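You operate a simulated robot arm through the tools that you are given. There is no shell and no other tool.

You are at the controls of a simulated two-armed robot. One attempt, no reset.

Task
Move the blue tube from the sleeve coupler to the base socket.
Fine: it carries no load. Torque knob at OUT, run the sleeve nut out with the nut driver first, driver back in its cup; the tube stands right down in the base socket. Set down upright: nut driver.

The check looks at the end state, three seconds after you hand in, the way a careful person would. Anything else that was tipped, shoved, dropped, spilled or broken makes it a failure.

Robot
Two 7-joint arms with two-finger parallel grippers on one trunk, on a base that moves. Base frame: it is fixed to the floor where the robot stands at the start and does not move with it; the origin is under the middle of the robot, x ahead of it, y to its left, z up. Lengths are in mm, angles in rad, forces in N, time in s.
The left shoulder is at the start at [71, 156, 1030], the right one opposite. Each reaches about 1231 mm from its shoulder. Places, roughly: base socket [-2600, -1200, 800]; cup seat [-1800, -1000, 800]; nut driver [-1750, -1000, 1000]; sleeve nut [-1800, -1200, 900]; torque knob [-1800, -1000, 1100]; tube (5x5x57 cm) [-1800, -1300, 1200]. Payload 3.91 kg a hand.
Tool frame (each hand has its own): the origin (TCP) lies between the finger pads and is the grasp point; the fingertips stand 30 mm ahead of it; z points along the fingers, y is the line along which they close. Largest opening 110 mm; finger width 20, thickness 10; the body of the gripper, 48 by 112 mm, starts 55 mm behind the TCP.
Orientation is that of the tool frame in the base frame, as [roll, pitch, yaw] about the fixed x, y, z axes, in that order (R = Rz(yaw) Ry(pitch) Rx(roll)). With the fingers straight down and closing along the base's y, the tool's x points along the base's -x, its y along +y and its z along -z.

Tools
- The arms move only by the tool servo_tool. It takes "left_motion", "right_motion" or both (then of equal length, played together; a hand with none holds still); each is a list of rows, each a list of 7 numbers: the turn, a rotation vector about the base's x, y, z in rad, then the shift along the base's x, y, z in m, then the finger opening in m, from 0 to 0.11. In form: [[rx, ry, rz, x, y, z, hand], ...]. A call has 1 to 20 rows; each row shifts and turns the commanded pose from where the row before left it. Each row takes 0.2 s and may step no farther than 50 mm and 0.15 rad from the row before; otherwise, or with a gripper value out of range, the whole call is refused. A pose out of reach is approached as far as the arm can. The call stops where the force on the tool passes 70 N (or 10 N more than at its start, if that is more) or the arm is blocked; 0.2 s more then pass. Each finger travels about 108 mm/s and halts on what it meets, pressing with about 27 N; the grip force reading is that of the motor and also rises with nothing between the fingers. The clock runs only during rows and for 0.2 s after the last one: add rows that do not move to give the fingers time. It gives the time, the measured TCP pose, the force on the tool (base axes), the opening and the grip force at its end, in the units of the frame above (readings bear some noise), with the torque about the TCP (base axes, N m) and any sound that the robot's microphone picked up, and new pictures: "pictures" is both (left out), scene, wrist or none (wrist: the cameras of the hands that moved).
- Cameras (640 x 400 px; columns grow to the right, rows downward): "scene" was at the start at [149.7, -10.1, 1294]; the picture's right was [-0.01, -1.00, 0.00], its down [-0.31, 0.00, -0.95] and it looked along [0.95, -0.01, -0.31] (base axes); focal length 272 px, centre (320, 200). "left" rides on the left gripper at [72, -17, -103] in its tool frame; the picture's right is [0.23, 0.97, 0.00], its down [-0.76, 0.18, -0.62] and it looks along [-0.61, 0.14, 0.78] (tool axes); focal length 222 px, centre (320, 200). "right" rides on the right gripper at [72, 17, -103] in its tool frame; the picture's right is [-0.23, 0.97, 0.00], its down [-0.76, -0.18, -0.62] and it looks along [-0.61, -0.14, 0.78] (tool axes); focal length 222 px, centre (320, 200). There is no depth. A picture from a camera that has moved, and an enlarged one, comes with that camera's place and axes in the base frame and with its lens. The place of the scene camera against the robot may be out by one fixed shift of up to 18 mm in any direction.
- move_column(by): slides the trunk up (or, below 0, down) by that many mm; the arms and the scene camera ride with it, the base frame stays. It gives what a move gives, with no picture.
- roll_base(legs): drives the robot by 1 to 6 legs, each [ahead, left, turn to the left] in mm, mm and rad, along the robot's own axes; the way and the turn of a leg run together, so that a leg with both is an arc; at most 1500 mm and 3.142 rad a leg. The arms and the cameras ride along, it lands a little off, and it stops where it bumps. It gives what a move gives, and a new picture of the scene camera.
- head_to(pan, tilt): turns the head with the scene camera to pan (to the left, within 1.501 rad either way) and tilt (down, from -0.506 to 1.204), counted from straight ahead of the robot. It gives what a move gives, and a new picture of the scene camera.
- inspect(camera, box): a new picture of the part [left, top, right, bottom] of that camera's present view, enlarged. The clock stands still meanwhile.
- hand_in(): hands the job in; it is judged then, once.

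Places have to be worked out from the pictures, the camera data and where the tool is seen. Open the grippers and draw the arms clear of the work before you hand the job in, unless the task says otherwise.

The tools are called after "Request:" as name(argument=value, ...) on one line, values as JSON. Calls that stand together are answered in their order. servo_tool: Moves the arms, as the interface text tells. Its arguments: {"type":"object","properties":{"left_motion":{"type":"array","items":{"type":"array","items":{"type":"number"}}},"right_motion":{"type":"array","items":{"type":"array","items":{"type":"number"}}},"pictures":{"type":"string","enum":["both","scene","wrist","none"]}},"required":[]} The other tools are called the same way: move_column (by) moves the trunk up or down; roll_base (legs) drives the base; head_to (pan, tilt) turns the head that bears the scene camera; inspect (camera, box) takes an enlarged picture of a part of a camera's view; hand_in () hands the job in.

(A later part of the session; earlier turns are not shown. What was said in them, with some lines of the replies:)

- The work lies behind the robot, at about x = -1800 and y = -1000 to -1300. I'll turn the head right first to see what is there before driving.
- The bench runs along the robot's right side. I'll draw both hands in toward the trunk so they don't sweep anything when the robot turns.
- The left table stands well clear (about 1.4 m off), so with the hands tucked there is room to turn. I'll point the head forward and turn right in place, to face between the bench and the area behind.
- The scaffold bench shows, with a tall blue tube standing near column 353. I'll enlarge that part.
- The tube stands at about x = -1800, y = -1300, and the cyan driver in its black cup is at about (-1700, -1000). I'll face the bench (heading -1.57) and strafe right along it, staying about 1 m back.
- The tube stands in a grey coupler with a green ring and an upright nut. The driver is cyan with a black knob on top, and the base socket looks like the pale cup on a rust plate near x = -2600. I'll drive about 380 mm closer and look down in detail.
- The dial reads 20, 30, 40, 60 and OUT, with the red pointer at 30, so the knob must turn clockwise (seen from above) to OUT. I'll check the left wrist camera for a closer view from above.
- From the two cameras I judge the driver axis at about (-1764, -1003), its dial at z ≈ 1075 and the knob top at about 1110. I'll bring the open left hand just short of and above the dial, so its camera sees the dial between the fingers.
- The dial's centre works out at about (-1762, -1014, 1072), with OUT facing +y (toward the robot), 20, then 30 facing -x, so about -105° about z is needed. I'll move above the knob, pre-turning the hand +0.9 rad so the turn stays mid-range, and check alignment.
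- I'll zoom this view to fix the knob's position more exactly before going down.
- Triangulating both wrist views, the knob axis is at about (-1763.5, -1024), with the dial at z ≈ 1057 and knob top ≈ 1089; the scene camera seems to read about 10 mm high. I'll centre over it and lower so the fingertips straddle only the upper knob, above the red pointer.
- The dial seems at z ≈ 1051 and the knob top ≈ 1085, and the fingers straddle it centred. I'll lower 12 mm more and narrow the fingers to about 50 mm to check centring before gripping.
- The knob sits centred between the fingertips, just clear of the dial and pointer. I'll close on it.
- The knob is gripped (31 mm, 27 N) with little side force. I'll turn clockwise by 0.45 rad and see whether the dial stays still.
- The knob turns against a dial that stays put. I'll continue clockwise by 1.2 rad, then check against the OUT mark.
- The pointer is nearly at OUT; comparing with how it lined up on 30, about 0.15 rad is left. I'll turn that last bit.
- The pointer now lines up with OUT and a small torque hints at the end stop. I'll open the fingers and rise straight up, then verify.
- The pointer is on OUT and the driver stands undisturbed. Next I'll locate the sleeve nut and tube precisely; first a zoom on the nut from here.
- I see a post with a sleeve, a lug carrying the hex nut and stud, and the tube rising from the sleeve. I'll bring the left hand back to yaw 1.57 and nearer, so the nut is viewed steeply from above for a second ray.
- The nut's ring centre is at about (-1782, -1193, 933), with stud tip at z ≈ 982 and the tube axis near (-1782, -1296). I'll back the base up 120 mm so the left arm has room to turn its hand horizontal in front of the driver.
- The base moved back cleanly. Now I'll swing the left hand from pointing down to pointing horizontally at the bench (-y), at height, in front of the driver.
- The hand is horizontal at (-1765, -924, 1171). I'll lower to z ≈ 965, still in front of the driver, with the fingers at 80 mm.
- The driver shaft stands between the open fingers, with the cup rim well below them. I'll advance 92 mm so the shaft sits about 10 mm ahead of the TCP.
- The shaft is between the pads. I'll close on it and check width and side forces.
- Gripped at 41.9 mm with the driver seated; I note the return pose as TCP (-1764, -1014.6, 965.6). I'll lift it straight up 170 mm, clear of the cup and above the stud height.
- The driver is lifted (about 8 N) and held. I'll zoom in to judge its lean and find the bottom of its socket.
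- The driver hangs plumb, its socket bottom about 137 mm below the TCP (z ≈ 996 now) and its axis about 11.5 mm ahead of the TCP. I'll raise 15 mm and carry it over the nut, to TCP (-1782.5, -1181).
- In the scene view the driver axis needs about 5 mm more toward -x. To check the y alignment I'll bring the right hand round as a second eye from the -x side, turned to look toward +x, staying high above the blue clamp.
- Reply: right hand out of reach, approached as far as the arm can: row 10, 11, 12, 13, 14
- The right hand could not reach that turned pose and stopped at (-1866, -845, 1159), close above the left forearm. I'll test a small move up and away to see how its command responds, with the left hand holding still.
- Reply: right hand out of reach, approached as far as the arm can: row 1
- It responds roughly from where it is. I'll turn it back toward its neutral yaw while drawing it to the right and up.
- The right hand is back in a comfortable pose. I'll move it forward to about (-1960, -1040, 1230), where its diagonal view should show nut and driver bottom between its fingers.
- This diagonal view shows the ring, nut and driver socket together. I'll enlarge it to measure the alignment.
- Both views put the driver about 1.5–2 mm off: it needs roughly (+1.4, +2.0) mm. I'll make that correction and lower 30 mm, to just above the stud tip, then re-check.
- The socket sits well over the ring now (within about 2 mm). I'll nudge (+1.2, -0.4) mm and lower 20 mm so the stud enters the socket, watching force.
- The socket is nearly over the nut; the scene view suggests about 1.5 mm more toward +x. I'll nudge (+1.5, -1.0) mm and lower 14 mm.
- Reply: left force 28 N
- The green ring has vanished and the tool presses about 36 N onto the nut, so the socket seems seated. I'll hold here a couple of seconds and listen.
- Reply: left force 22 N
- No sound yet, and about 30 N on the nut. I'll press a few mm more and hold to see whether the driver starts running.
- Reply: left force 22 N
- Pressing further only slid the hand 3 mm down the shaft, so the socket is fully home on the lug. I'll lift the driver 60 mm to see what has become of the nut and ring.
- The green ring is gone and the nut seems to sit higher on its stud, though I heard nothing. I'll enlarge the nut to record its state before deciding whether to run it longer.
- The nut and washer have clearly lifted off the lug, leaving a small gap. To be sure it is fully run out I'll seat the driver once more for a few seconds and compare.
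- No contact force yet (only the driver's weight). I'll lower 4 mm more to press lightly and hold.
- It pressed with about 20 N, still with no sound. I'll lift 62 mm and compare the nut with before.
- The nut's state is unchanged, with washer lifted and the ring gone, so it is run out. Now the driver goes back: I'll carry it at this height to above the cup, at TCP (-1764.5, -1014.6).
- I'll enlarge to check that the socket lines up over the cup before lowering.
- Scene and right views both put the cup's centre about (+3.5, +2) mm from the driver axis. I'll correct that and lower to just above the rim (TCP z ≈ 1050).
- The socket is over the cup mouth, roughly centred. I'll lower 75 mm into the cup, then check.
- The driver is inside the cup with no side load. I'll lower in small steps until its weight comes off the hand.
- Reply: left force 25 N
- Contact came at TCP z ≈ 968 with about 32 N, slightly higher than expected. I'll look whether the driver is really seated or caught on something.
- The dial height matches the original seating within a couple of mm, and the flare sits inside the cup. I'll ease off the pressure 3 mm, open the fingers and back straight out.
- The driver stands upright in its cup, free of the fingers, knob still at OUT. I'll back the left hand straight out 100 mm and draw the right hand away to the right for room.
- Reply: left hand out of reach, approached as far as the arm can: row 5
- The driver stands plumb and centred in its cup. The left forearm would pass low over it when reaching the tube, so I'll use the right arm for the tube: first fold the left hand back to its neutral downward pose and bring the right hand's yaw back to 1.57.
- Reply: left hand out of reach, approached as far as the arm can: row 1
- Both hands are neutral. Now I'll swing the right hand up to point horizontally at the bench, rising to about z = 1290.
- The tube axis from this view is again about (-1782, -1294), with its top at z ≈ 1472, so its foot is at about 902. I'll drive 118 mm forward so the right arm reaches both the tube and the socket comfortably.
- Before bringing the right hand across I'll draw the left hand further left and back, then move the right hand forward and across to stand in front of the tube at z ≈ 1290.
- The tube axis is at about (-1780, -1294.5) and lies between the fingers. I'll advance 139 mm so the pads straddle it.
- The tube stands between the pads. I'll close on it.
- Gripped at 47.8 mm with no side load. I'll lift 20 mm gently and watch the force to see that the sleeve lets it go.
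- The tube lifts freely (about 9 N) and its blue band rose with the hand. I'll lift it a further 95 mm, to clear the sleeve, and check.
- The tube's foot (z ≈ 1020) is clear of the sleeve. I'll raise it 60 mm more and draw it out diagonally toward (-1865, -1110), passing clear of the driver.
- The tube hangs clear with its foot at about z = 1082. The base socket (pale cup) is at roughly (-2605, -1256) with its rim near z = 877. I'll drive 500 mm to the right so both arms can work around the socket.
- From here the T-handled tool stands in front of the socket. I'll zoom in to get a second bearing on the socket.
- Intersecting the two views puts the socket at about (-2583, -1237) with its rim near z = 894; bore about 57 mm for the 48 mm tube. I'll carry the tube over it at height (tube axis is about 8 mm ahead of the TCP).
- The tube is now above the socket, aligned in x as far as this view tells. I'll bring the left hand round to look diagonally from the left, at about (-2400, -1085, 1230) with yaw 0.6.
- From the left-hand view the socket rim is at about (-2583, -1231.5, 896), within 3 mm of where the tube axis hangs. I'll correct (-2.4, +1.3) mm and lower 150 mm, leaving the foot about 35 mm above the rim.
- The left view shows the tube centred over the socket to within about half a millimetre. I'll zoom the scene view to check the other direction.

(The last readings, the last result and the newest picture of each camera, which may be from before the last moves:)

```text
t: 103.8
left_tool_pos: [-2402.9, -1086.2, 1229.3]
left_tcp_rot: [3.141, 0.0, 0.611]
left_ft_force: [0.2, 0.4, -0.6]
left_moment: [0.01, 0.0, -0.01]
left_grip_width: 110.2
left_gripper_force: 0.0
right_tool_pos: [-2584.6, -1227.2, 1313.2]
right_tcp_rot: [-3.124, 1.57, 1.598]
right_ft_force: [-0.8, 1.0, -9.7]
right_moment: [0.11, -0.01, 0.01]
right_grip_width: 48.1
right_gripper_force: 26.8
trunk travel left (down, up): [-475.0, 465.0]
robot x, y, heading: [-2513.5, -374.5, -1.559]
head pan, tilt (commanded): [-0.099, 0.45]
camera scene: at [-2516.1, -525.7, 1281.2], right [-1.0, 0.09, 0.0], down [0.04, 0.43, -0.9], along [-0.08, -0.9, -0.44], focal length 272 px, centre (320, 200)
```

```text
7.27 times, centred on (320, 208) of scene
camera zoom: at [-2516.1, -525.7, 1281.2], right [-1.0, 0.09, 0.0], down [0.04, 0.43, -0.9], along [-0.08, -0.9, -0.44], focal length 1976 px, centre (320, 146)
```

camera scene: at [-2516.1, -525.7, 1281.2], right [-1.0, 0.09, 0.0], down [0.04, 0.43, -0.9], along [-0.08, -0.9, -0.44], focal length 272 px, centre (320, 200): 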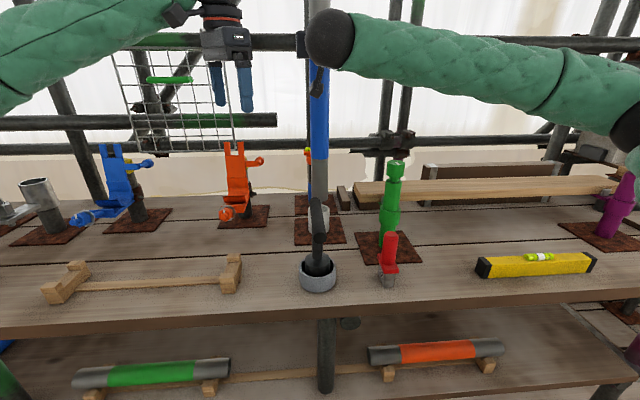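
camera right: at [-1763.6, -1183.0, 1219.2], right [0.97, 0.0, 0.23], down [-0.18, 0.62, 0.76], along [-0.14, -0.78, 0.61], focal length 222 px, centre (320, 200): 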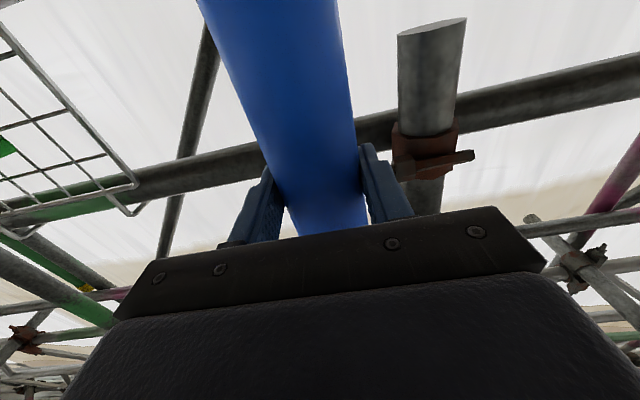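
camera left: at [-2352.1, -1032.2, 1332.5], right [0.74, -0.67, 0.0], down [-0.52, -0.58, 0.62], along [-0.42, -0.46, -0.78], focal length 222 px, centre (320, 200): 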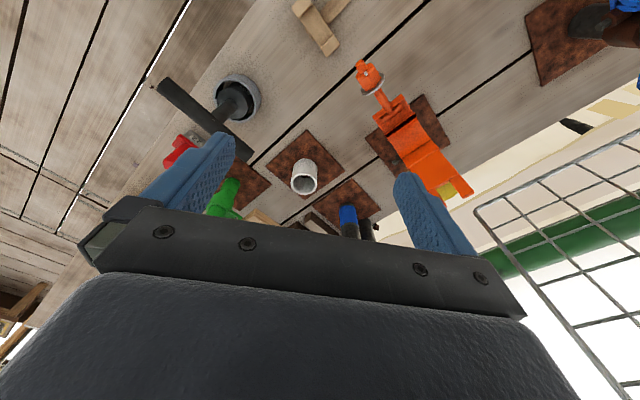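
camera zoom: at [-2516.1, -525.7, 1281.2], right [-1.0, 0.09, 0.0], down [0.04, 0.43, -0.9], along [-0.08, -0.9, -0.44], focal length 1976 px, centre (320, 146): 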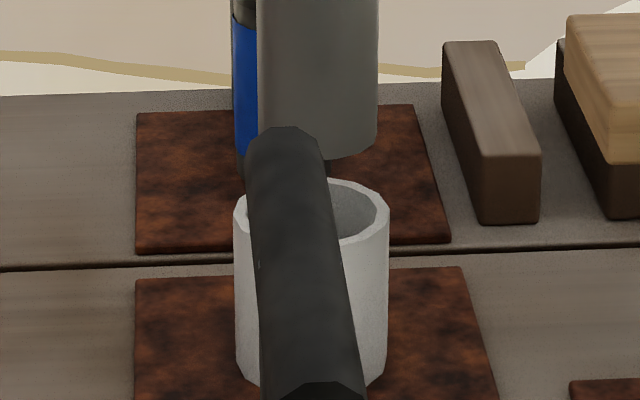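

The two views together ask for about (+2.4, +3.5) mm. I'll correct and lower 25 mm, to just above the rim, then re-check.

Request:
servo_tool(right_motion=[[0, 0, 0, 0.0024, 0.0035, 0, 0.03], [0, 0, 0, 0, 0, -0.015, 0.03], [0, 0, 0, 0, 0, -0.008, 0.03], [0, 0, 0, 0, 0, 0, 0.03]], pictures="none")

Request:
inspect(camera="left", box=[275, 165, 335, 240])

Request:
inspect(camera="scene", box=[300, 180, 340, 235])

```text
t: 104.8
left_tool_pos: [-2401.8, -1086.8, 1229.3]
left_tcp_rot: [3.141, -0.001, 0.61]
left_ft_force: [-0.6, -0.4, -0.1]
left_moment: [-0.02, 0.02, -0.04]
left_grip_width: 110.0
left_gripper_force: 0.1
right_tool_pos: [-2584.4, -1224.2, 1290.3]
right_tcp_rot: [3.133, 1.569, 1.574]
right_ft_force: [0.2, -0.8, -8.5]
right_moment: [0.07, -0.01, 0.01]
right_grip_width: 47.9
right_gripper_force: 27.0
trunk travel left (down, up): [-475.0, 465.0]
robot x, y, heading: [-2514.9, -375.2, -1.557]
head pan, tilt (commanded): [-0.099, 0.45]
```

```text
5.33 times, centred on (305, 202) of left
camera zoom: at [-2353.3, -1032.5, 1332.3], right [0.75, -0.67, 0.0], down [-0.52, -0.58, 0.62], along [-0.42, -0.46, -0.78], focal length 1185 px, centre (400, 187)
```

zoom: 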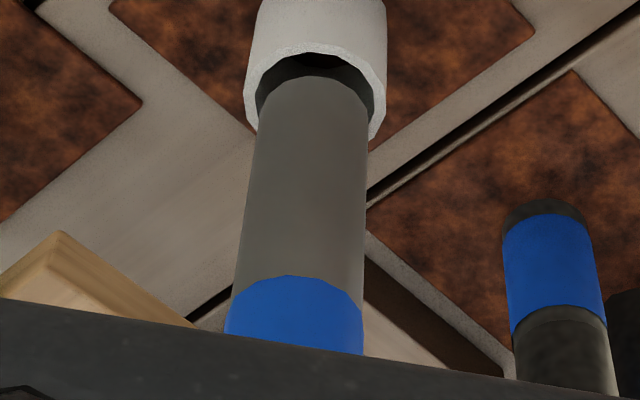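

```text
7.27 times, centred on (320, 208) of scene
camera zoom: at [-2516.4, -526.5, 1281.1], right [-1.0, 0.09, 0.0], down [0.04, 0.43, -0.9], along [-0.08, -0.9, -0.44], focal length 1976 px, centre (320, 146)
```

zoom: 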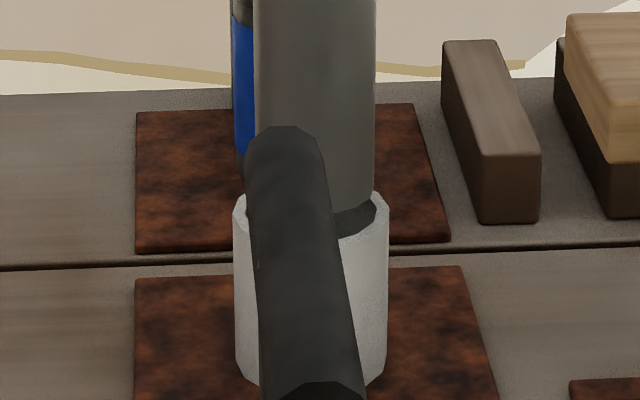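

Nearly centred; the scene view asks for about (+1.5, +2.0) mm more. I'll correct and lower 30 mm so the foot enters the rim, watching force.

Request:
servo_tool(right_motion=[[0, 0, 0, 0.0015, 0.002, 0, 0.03], [0, 0, 0, 0, 0, -0.01, 0.03], [0, 0, 0, 0, 0, -0.01, 0.03], [0, 0, 0, 0, 0, -0.01, 0.03], [0, 0, 0, 0, 0, 0, 0.03]], pictures="none")

Request:
inspect(camera="left", box=[275, 165, 335, 240])

Request:
inspect(camera="scene", box=[300, 180, 340, 235])

```text
t: 106.0
left_tool_pos: [-2403.1, -1087.3, 1229.4]
left_tcp_rot: [3.141, 0.0, 0.612]
left_ft_force: [0.8, -0.3, -0.6]
left_moment: [-0.01, -0.02, 0.01]
left_grip_width: 110.0
left_gripper_force: 0.0
right_tool_pos: [-2583.7, -1220.4, 1262.3]
right_tcp_rot: [-2.9, 1.568, 1.82]
right_ft_force: [-0.3, -0.2, -7.5]
right_moment: [0.08, 0.02, 0.01]
right_grip_width: 47.9
right_gripper_force: 26.5
trunk travel left (down, up): [-475.0, 465.0]
robot x, y, heading: [-2512.9, -374.5, -1.559]
head pan, tilt (commanded): [-0.099, 0.45]
```

```text
5.33 times, centred on (305, 202) of left
camera zoom: at [-2353.2, -1032.3, 1332.4], right [0.75, -0.67, 0.0], down [-0.52, -0.58, 0.62], along [-0.42, -0.46, -0.78], focal length 1185 px, centre (400, 187)
```

zoom: 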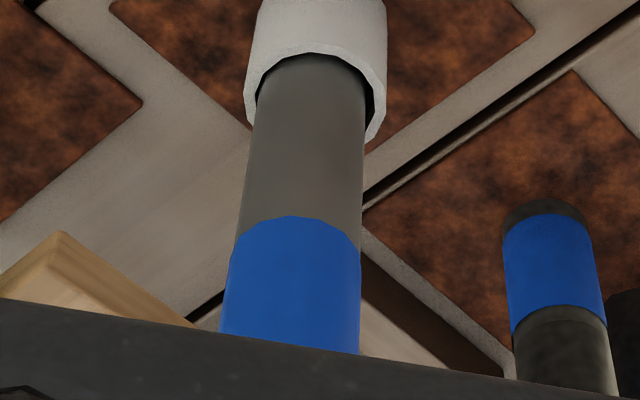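

```text
7.27 times, centred on (320, 208) of scene
camera zoom: at [-2516.3, -526.2, 1281.1], right [-1.0, 0.09, 0.0], down [0.04, 0.43, -0.9], along [-0.08, -0.9, -0.44], focal length 1976 px, centre (320, 146)
```

zoom: 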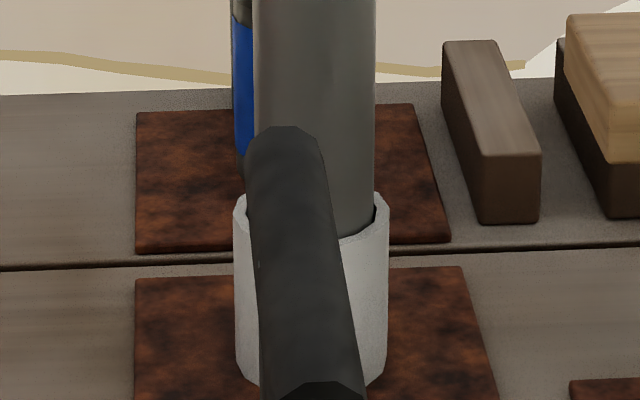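

The foot is inside the rim with free hanging weight. I'll nudge (+1.2, -1.0) mm to centre it and lower 40 mm more.

Request:
servo_tool(right_motion=[[0, 0, 0, 0.0012, -0.001, 0, 0.03], [0, 0, 0, 0, 0, -0.01, 0.03], [0, 0, 0, 0, 0, -0.01, 0.03], [0, 0, 0, 0, 0, -0.01, 0.03], [0, 0, 0, 0, 0, -0.01, 0.03], [0, 0, 0, 0, 0, 0, 0.03]], pictures="none")

Request:
inspect(camera="left", box=[275, 165, 335, 240])

Request:
inspect(camera="scene", box=[290, 130, 350, 235])

```text
t: 107.4
left_tool_pos: [-2403.6, -1086.2, 1229.0]
left_tcp_rot: [-3.141, 0.001, 0.61]
left_ft_force: [-1.2, -0.4, -0.4]
left_moment: [0.03, 0.03, 0.04]
left_grip_width: 109.8
left_gripper_force: 0.0
right_tool_pos: [-2579.9, -1222.6, 1220.9]
right_tcp_rot: [-3.091, 1.568, 1.629]
right_ft_force: [-0.2, -0.3, -9.1]
right_moment: [0.1, 0.0, 0.0]
right_grip_width: 47.8
right_gripper_force: 27.1
trunk travel left (down, up): [-475.0, 465.0]
robot x, y, heading: [-2516.7, -375.8, -1.563]
head pan, tilt (commanded): [-0.099, 0.45]
```

```text
5.33 times, centred on (305, 202) of left
camera zoom: at [-2353.2, -1032.2, 1332.5], right [0.75, -0.67, 0.0], down [-0.52, -0.58, 0.62], along [-0.42, -0.46, -0.78], focal length 1185 px, centre (400, 187)
```

zoom: 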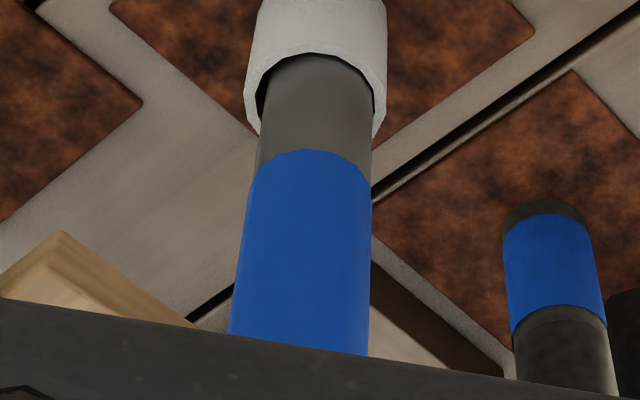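

```text
3.81 times, centred on (320, 182) of scene
camera zoom: at [-2516.2, -526.2, 1281.1], right [-1.0, 0.09, 0.0], down [0.04, 0.43, -0.9], along [-0.08, -0.9, -0.44], focal length 1035 px, centre (320, 267)
```

zoom: 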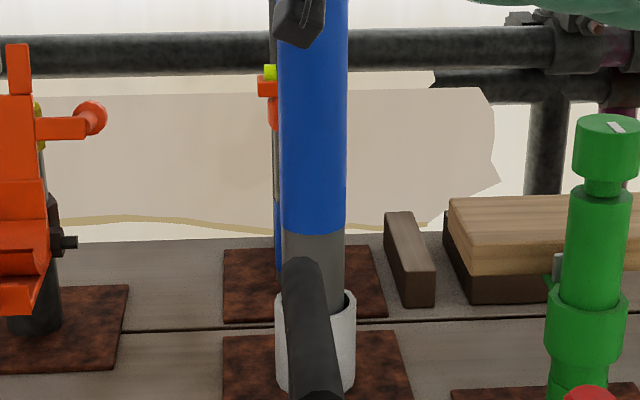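

The tube slides down freely inside the socket. I'll lower in small steps until it touches bottom.

Request:
servo_tool(right_motion=[[0, 0, 0, -0.0005, 0.0003, -0.005, 0.03], [0, 0, 0, 0, 0, -0.004, 0.03], [0, 0, 0, 0, 0, -0.003, 0.03], [0, 0, 0, 0, 0, 0, 0.03]], pictures="none")

```text
t: 108.4
left_tool_pos: [-2402.9, -1085.0, 1230.1]
left_tcp_rot: [-3.141, 0.001, 0.609]
left_ft_force: [-0.5, -0.1, 0.4]
left_moment: [-0.02, 0.01, -0.03]
left_grip_width: 109.9
left_gripper_force: 0.0
right_tool_pos: [-2580.6, -1221.0, 1211.9]
right_tcp_rot: [0.301, 1.57, -1.261]
right_ft_force: [0.5, -3.2, 4.6]
right_moment: [-0.84, -0.04, 0.02]
right_grip_width: 48.1
right_gripper_force: 27.1
trunk travel left (down, up): [-475.0, 465.0]
robot x, y, heading: [-2514.8, -374.9, -1.564]
head pan, tilt (commanded): [-0.099, 0.45]
```

Contact: the hand now carries less than nothing (+4.6 N). I'll press 3 mm more to see whether it is firmly at the bottom.

Request:
servo_tool(right_motion=[[0, 0, 0, 0, 0, -0.003, 0.03], [0, 0, 0, 0, 0, 0, 0.03], [0, 0, 0, 0, 0, 0, 0.03]], pictures="none")

Request:
inspect(camera="left", box=[275, 165, 335, 240])

Request:
inspect(camera="scene", box=[290, 130, 350, 235])

```text
t: 109.2
left_tool_pos: [-2402.3, -1084.4, 1229.8]
left_tcp_rot: [-3.141, 0.0, 0.611]
left_ft_force: [0.6, -0.4, 0.1]
left_moment: [0.01, -0.03, 0.02]
left_grip_width: 110.0
left_gripper_force: 0.0
right_tool_pos: [-2581.0, -1218.0, 1209.4]
right_tcp_rot: [0.004, 1.568, -1.557]
right_ft_force: [0.3, -2.4, 20.6]
right_moment: [-0.22, 0.0, 0.0]
right_grip_width: 47.9
right_gripper_force: 27.1
trunk travel left (down, up): [-475.0, 465.0]
robot x, y, heading: [-2514.1, -371.4, -1.564]
head pan, tilt (commanded): [-0.099, 0.45]
```

```text
5.33 times, centred on (305, 202) of left
camera zoom: at [-2353.0, -1030.2, 1333.6], right [0.75, -0.67, 0.0], down [-0.52, -0.58, 0.62], along [-0.42, -0.46, -0.78], focal length 1185 px, centre (400, 187)
```

zoom: 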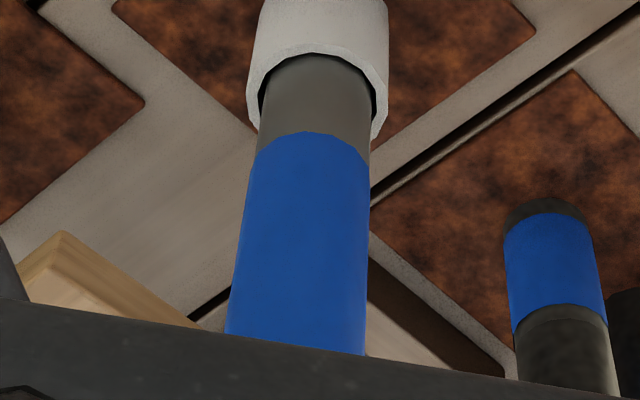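

```text
3.81 times, centred on (320, 182) of scene
camera zoom: at [-2516.1, -524.2, 1281.4], right [-1.0, 0.09, 0.0], down [0.04, 0.43, -0.9], along [-0.08, -0.9, -0.43], focal length 1035 px, centre (320, 267)
```

zoom: 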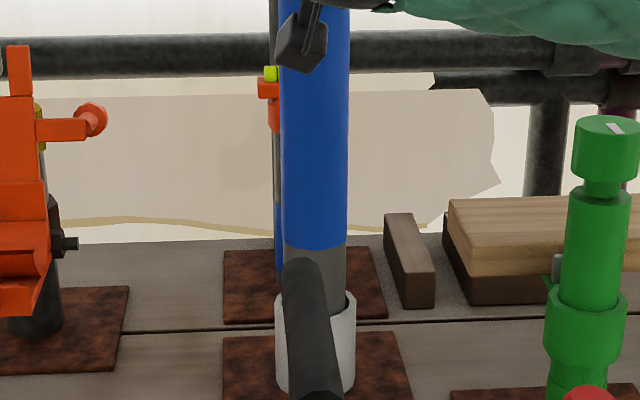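

The tube is firmly down: about 30 N of support, and only a short grey length shows above the rim. I'll ease off the pressure and open the fingers gradually.

Request:
servo_tool(right_motion=[[0, 0, 0, 0, 0, 0.003, 0.03], [0, 0, 0, 0, 0, 0, 0.03], [0, 0, 0, 0, 0, 0, 0.051], [0, 0, 0, 0, 0, 0, 0.056], [0, 0, 0, 0, 0, 0, 0.07], [0, 0, 0, 0, 0, 0, 0.09], [0, 0, 0, 0, 0, 0, 0.11], [0, 0, 0, 0, 0, 0, 0.11]], pictures="both")

Request:
inspect(camera="left", box=[275, 165, 335, 240])

Request:
inspect(camera="scene", box=[270, 0, 370, 250])

```text
t: 111.0
left_tool_pos: [-2402.2, -1086.6, 1228.8]
left_tcp_rot: [-3.142, -0.001, 0.61]
left_ft_force: [-0.8, -0.3, -0.2]
left_moment: [0.02, -0.01, 0.01]
left_grip_width: 109.9
left_gripper_force: 0.1
right_tool_pos: [-2581.1, -1221.0, 1209.4]
right_tcp_rot: [-2.984, 1.568, 1.739]
right_ft_force: [-0.1, 0.6, -0.1]
right_moment: [0.03, 0.0, 0.02]
right_grip_width: 110.1
right_gripper_force: 0.0
trunk travel left (down, up): [-475.0, 465.0]
robot x, y, heading: [-2516.1, -374.6, -1.558]
head pan, tilt (commanded): [-0.099, 0.45]
camera scene: at [-2516.3, -525.7, 1281.2], right [-1.0, 0.09, 0.0], down [0.04, 0.43, -0.9], along [-0.08, -0.9, -0.44], focal length 272 px, centre (320, 200)
camera right: at [-2563.9, -1116.6, 1138.0], right [0.97, 0.01, 0.23], down [-0.18, 0.62, 0.76], along [-0.13, -0.78, 0.61], focal length 222 px, centre (320, 200)
```

scene: 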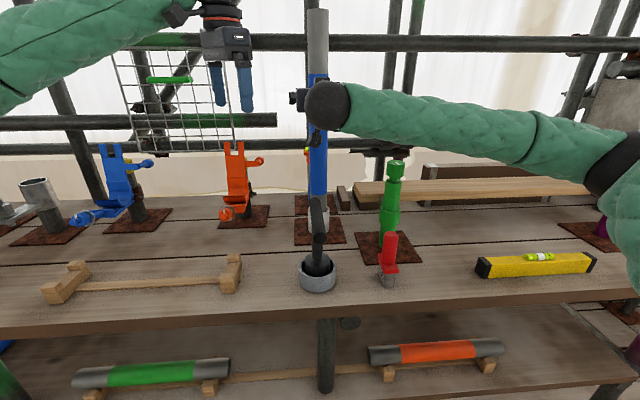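
right: 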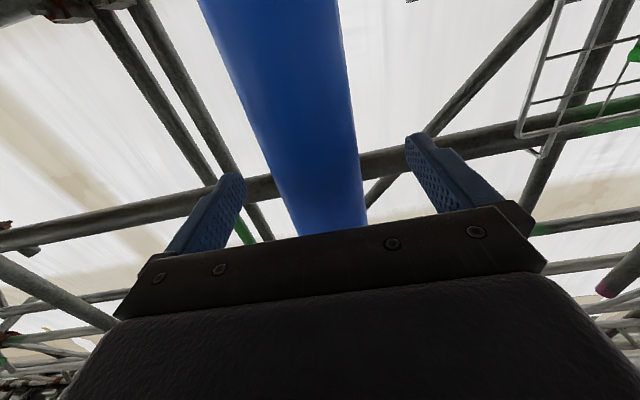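

```text
5.33 times, centred on (305, 202) of left
camera zoom: at [-2353.3, -1031.7, 1332.7], right [0.75, -0.67, 0.0], down [-0.52, -0.58, 0.62], along [-0.42, -0.46, -0.78], focal length 1185 px, centre (400, 187)
```

zoom: 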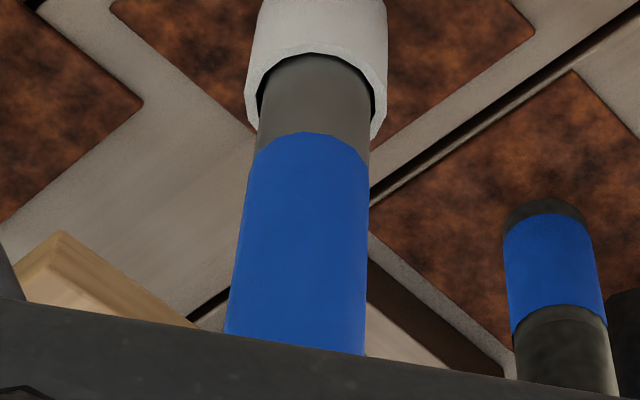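

```text
1.60 times, centred on (320, 125) of scene
camera zoom: at [-2516.3, -525.7, 1281.2], right [-1.0, 0.09, 0.0], down [0.04, 0.43, -0.9], along [-0.08, -0.9, -0.44], focal length 435 px, centre (320, 320)
```

zoom: 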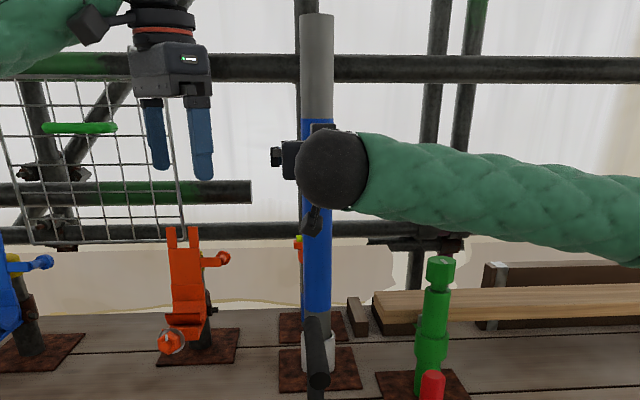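

The tube stands on its own in the socket, upright. I'll back the open right hand straight out along +y.

Request:
servo_tool(right_motion=[[0, 0, 0, 0, 0.015, 0, 0.11], [0, 0, 0, 0, 0.03, 0, 0.11], [0, 0, 0, 0, 0.04, 0, 0.11], [0, 0, 0, 0, 0.04, 0, 0.11], [0, 0, 0, 0, 0.04, 0, 0.11], [0, 0, 0, 0, 0.04, 0, 0.11], [0, 0, 0, 0, 0, 0, 0.11]], pictures="scene")

Request:
inspect(camera="left", box=[220, 90, 400, 240])

```text
t: 112.6
left_tool_pos: [-2404.0, -1087.4, 1229.3]
left_tcp_rot: [-3.141, -0.002, 0.611]
left_ft_force: [0.0, -0.5, 0.0]
left_moment: [0.02, 0.02, 0.01]
left_grip_width: 110.0
left_gripper_force: 0.0
right_tool_pos: [-2581.7, -1019.0, 1211.6]
right_tcp_rot: [2.987, 1.568, 1.424]
right_ft_force: [0.4, 0.0, 0.8]
right_moment: [0.0, 0.01, -0.01]
right_grip_width: 109.9
right_gripper_force: 0.1
trunk travel left (down, up): [-475.0, 465.0]
robot x, y, heading: [-2514.9, -372.4, -1.559]
head pan, tilt (commanded): [-0.099, 0.45]
camera scene: at [-2516.5, -526.1, 1281.1], right [-1.0, 0.09, 0.0], down [0.04, 0.43, -0.9], along [-0.08, -0.9, -0.44], focal length 272 px, centre (320, 200)
```

scene: 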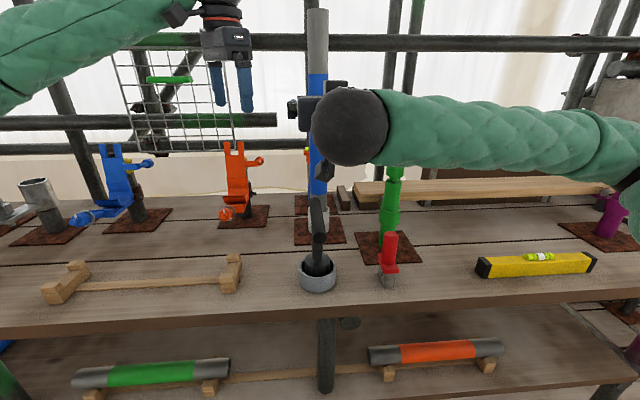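

```text
2.67 times, centred on (310, 165) of left
camera zoom: at [-2353.4, -1032.2, 1332.4], right [0.75, -0.67, 0.0], down [-0.52, -0.58, 0.62], along [-0.42, -0.46, -0.78], focal length 592 px, centre (347, 293)
```

zoom: 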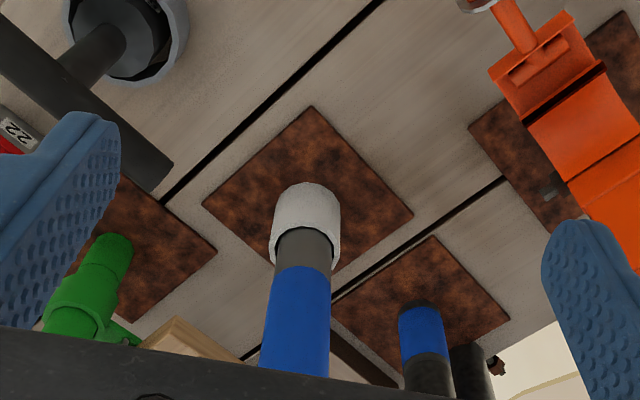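

Now I'll back the base off 350 mm, which draws both arms straight away from the bench, and then look over the whole work.

Request:
roll_base(legs=[[-350, 0, 0]])

Request:
head_to(pan=0.0, tilt=0.3)

```text
t: 114.9
left_tool_pos: [-2402.7, -731.4, 1229.7]
left_tcp_rot: [-3.141, 0.001, 0.621]
left_ft_force: [-0.5, 0.0, 0.4]
left_moment: [-0.04, -0.01, 0.0]
left_grip_width: 110.2
left_gripper_force: 0.1
right_tool_pos: [-2580.2, -665.7, 1211.6]
right_tcp_rot: [1.923, 1.569, 0.369]
right_ft_force: [-0.2, 0.3, 0.2]
right_moment: [0.01, 0.0, 0.01]
right_grip_width: 110.0
right_gripper_force: 0.2
trunk travel left (down, up): [-475.0, 465.0]
robot x, y, heading: [-2525.2, -25.2, -1.551]
head pan, tilt (commanded): [-0.099, 0.45]
camera scene: at [-2520.5, -171.8, 1281.3], right [-1.0, 0.08, 0.0], down [0.04, 0.43, -0.9], along [-0.07, -0.9, -0.43], focal length 272 px, centre (320, 200)
```

scene: 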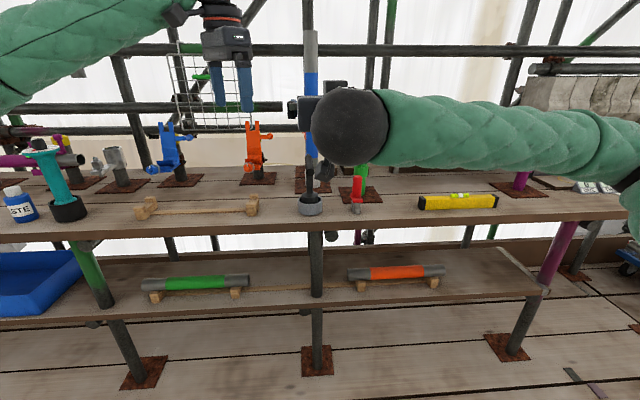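

```text
t: 115.6
left_tool_pos: [-2402.3, -733.1, 1229.4]
left_tcp_rot: [3.14, 0.0, 0.619]
left_ft_force: [-0.1, -0.2, -0.2]
left_moment: [0.02, -0.02, 0.02]
left_grip_width: 110.1
left_gripper_force: 0.0
right_tool_pos: [-2581.7, -666.4, 1212.2]
right_tcp_rot: [-3.094, 1.569, 1.632]
right_ft_force: [0.0, 0.5, 0.6]
right_moment: [0.01, -0.03, -0.01]
right_grip_width: 110.2
right_gripper_force: 0.1
trunk travel left (down, up): [-475.0, 465.0]
robot x, y, heading: [-2520.3, -20.2, -1.551]
head pan, tilt (commanded): [0.0, 0.3]
camera scene: at [-2511.3, -174.9, 1295.0], right [-1.0, -0.02, 0.0], down [-0.01, 0.3, -0.95], along [0.02, -0.95, -0.3], focal length 272 px, centre (320, 200)
```

scene: 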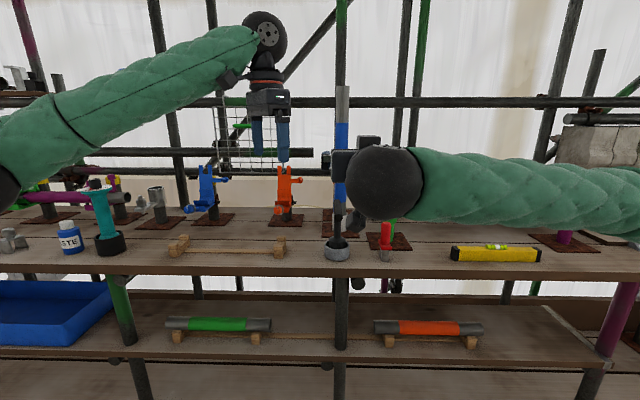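

The right hand hides the tube from here. I'll strafe 450 mm left, well clear of the bench, to inspect tube, nut and driver.

Request:
roll_base(legs=[[0, 450, 0]])

Request:
inspect(camera="scene", box=[400, 60, 640, 280])

Request:
inspect(camera="scene", box=[150, 140, 330, 280])

```text
t: 118.4
left_tool_pos: [-1925.7, -720.9, 1229.2]
left_tcp_rot: [-3.141, 0.001, 0.626]
left_ft_force: [0.3, -0.4, -0.2]
left_moment: [0.02, -0.01, 0.01]
left_grip_width: 109.9
left_gripper_force: 0.0
right_tool_pos: [-2104.3, -655.4, 1211.7]
right_tcp_rot: [-2.383, 1.569, 2.354]
right_ft_force: [0.6, 0.5, -0.8]
right_moment: [-0.01, 0.0, -0.04]
right_grip_width: 110.1
right_gripper_force: 0.2
trunk travel left (down, up): [-475.0, 465.0]
robot x, y, heading: [-2047.0, -10.9, -1.543]
head pan, tilt (commanded): [0.0, 0.3]
camera scene: at [-2038.8, -164.0, 1295.1], right [-1.0, -0.03, 0.0], down [-0.01, 0.3, -0.96], along [0.03, -0.95, -0.3], focal length 272 px, centre (320, 200)
```

scene: 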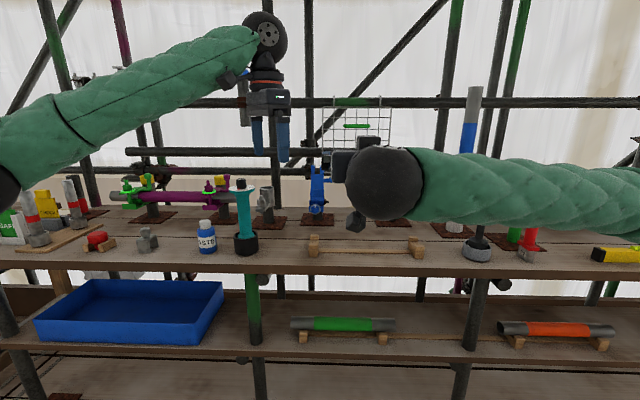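

```text
1.82 times, centred on (520, 170) of scene
camera zoom: at [-2038.8, -164.0, 1295.1], right [-1.0, -0.03, 0.0], down [-0.01, 0.3, -0.96], along [0.03, -0.95, -0.3], focal length 494 px, centre (-44, 254)
```

zoom: 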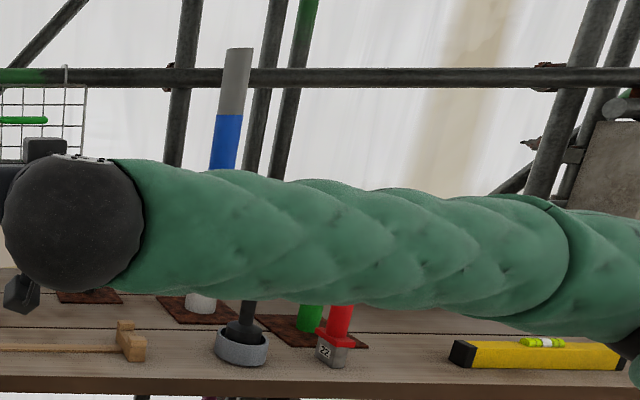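

```text
2.86 times, centred on (240, 210) of scene
camera zoom: at [-2038.8, -164.0, 1295.1], right [-1.0, -0.03, 0.0], down [-0.01, 0.3, -0.96], along [0.03, -0.95, -0.3], focal length 776 px, centre (549, 171)
```

zoom: 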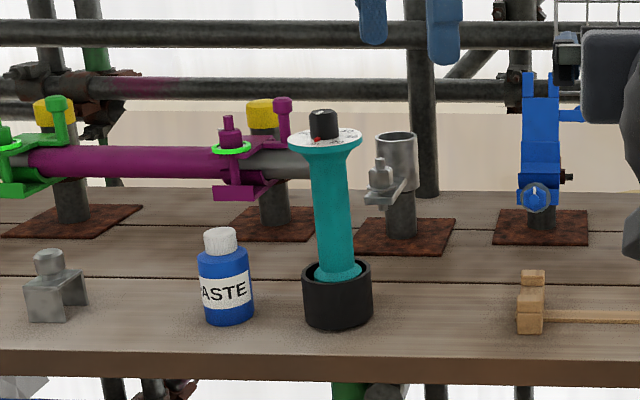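

The driver is plumb in its cup with the knob at OUT, and the tube's visible part is vertical. I'll raise the right forearm 250 mm to uncover the tube's foot for a last check.

Request:
servo_tool(right_motion=[[0, 0, 0, 0, 0, 0.045, 0.11], [0, 0, 0, 0, 0, 0.045, 0.11], [0, 0, 0, 0, 0, 0.045, 0.11], [0, 0, 0, 0, 0, 0.045, 0.11], [0, 0, 0, 0, 0, 0.045, 0.11], [0, 0, 0, 0, 0, 0.045, 0.11], [0, 0, 0, 0, 0, 0, 0.11]], pictures="scene")

Request:
inspect(camera="scene", box=[400, 60, 560, 280])

```text
t: 120.0
left_tool_pos: [-1926.6, -720.0, 1227.7]
left_tcp_rot: [3.141, -0.002, 0.626]
left_ft_force: [-0.7, 0.0, 0.3]
left_moment: [0.01, -0.01, 0.02]
left_grip_width: 110.0
left_gripper_force: 0.0
right_tool_pos: [-2105.3, -658.1, 1483.7]
right_tcp_rot: [3.041, 1.57, 1.494]
right_ft_force: [-0.1, 0.3, -0.7]
right_moment: [0.0, 0.0, 0.0]
right_grip_width: 109.9
right_gripper_force: 0.1
trunk travel left (down, up): [-475.0, 465.0]
robot x, y, heading: [-2047.8, -9.7, -1.549]
head pan, tilt (commanded): [0.0, 0.3]
camera scene: at [-2040.1, -164.6, 1295.0], right [-1.0, -0.03, 0.0], down [-0.01, 0.3, -0.95], along [0.03, -0.95, -0.3], focal length 272 px, centre (320, 200)
```

scene: 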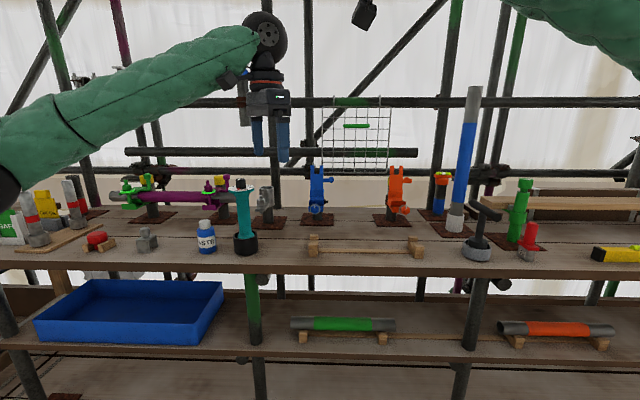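

```text
1.82 times, centred on (480, 170) of scene
camera zoom: at [-2040.1, -164.6, 1295.0], right [-1.0, -0.03, 0.0], down [-0.01, 0.3, -0.95], along [0.03, -0.95, -0.3], focal length 494 px, centre (29, 254)
```

zoom: 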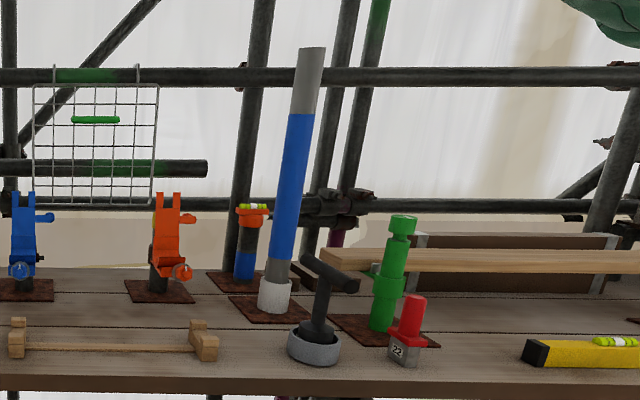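

The tube stands upright and fully down in the base socket, the nut is run out, and the driver is upright in its cup with the knob at OUT. Nothing else looks disturbed, and both grippers are open and clear of the bench, so I'm handing in.

Request:
hand_in()

```text
The job is handed in.
```

The blue tube is out of the sleeve coupler and stands upright, right down in the base socket. I've handed the job in but haven't seen the result of the check.

- **Torque knob:** it is turned from 30 to OUT, and the pointer lines up with the mark.
- **Sleeve nut:** it was run out with the nut driver. The green ring is gone and the nut and washer sit clear of the lug. The microphone picked up no sound, so I judged this by eye. The tube then lifted out freely, with only about 9 N on the hand.
- **Nut driver:** it is back in its cup and standing upright.
- **Tube:** it took about 30 N of support when pressed, so it is on the bottom of the socket. It was vertical in the last view.

Nothing else on the bench looked moved or tipped. Both grippers are open and the arms are drawn back from the bench.
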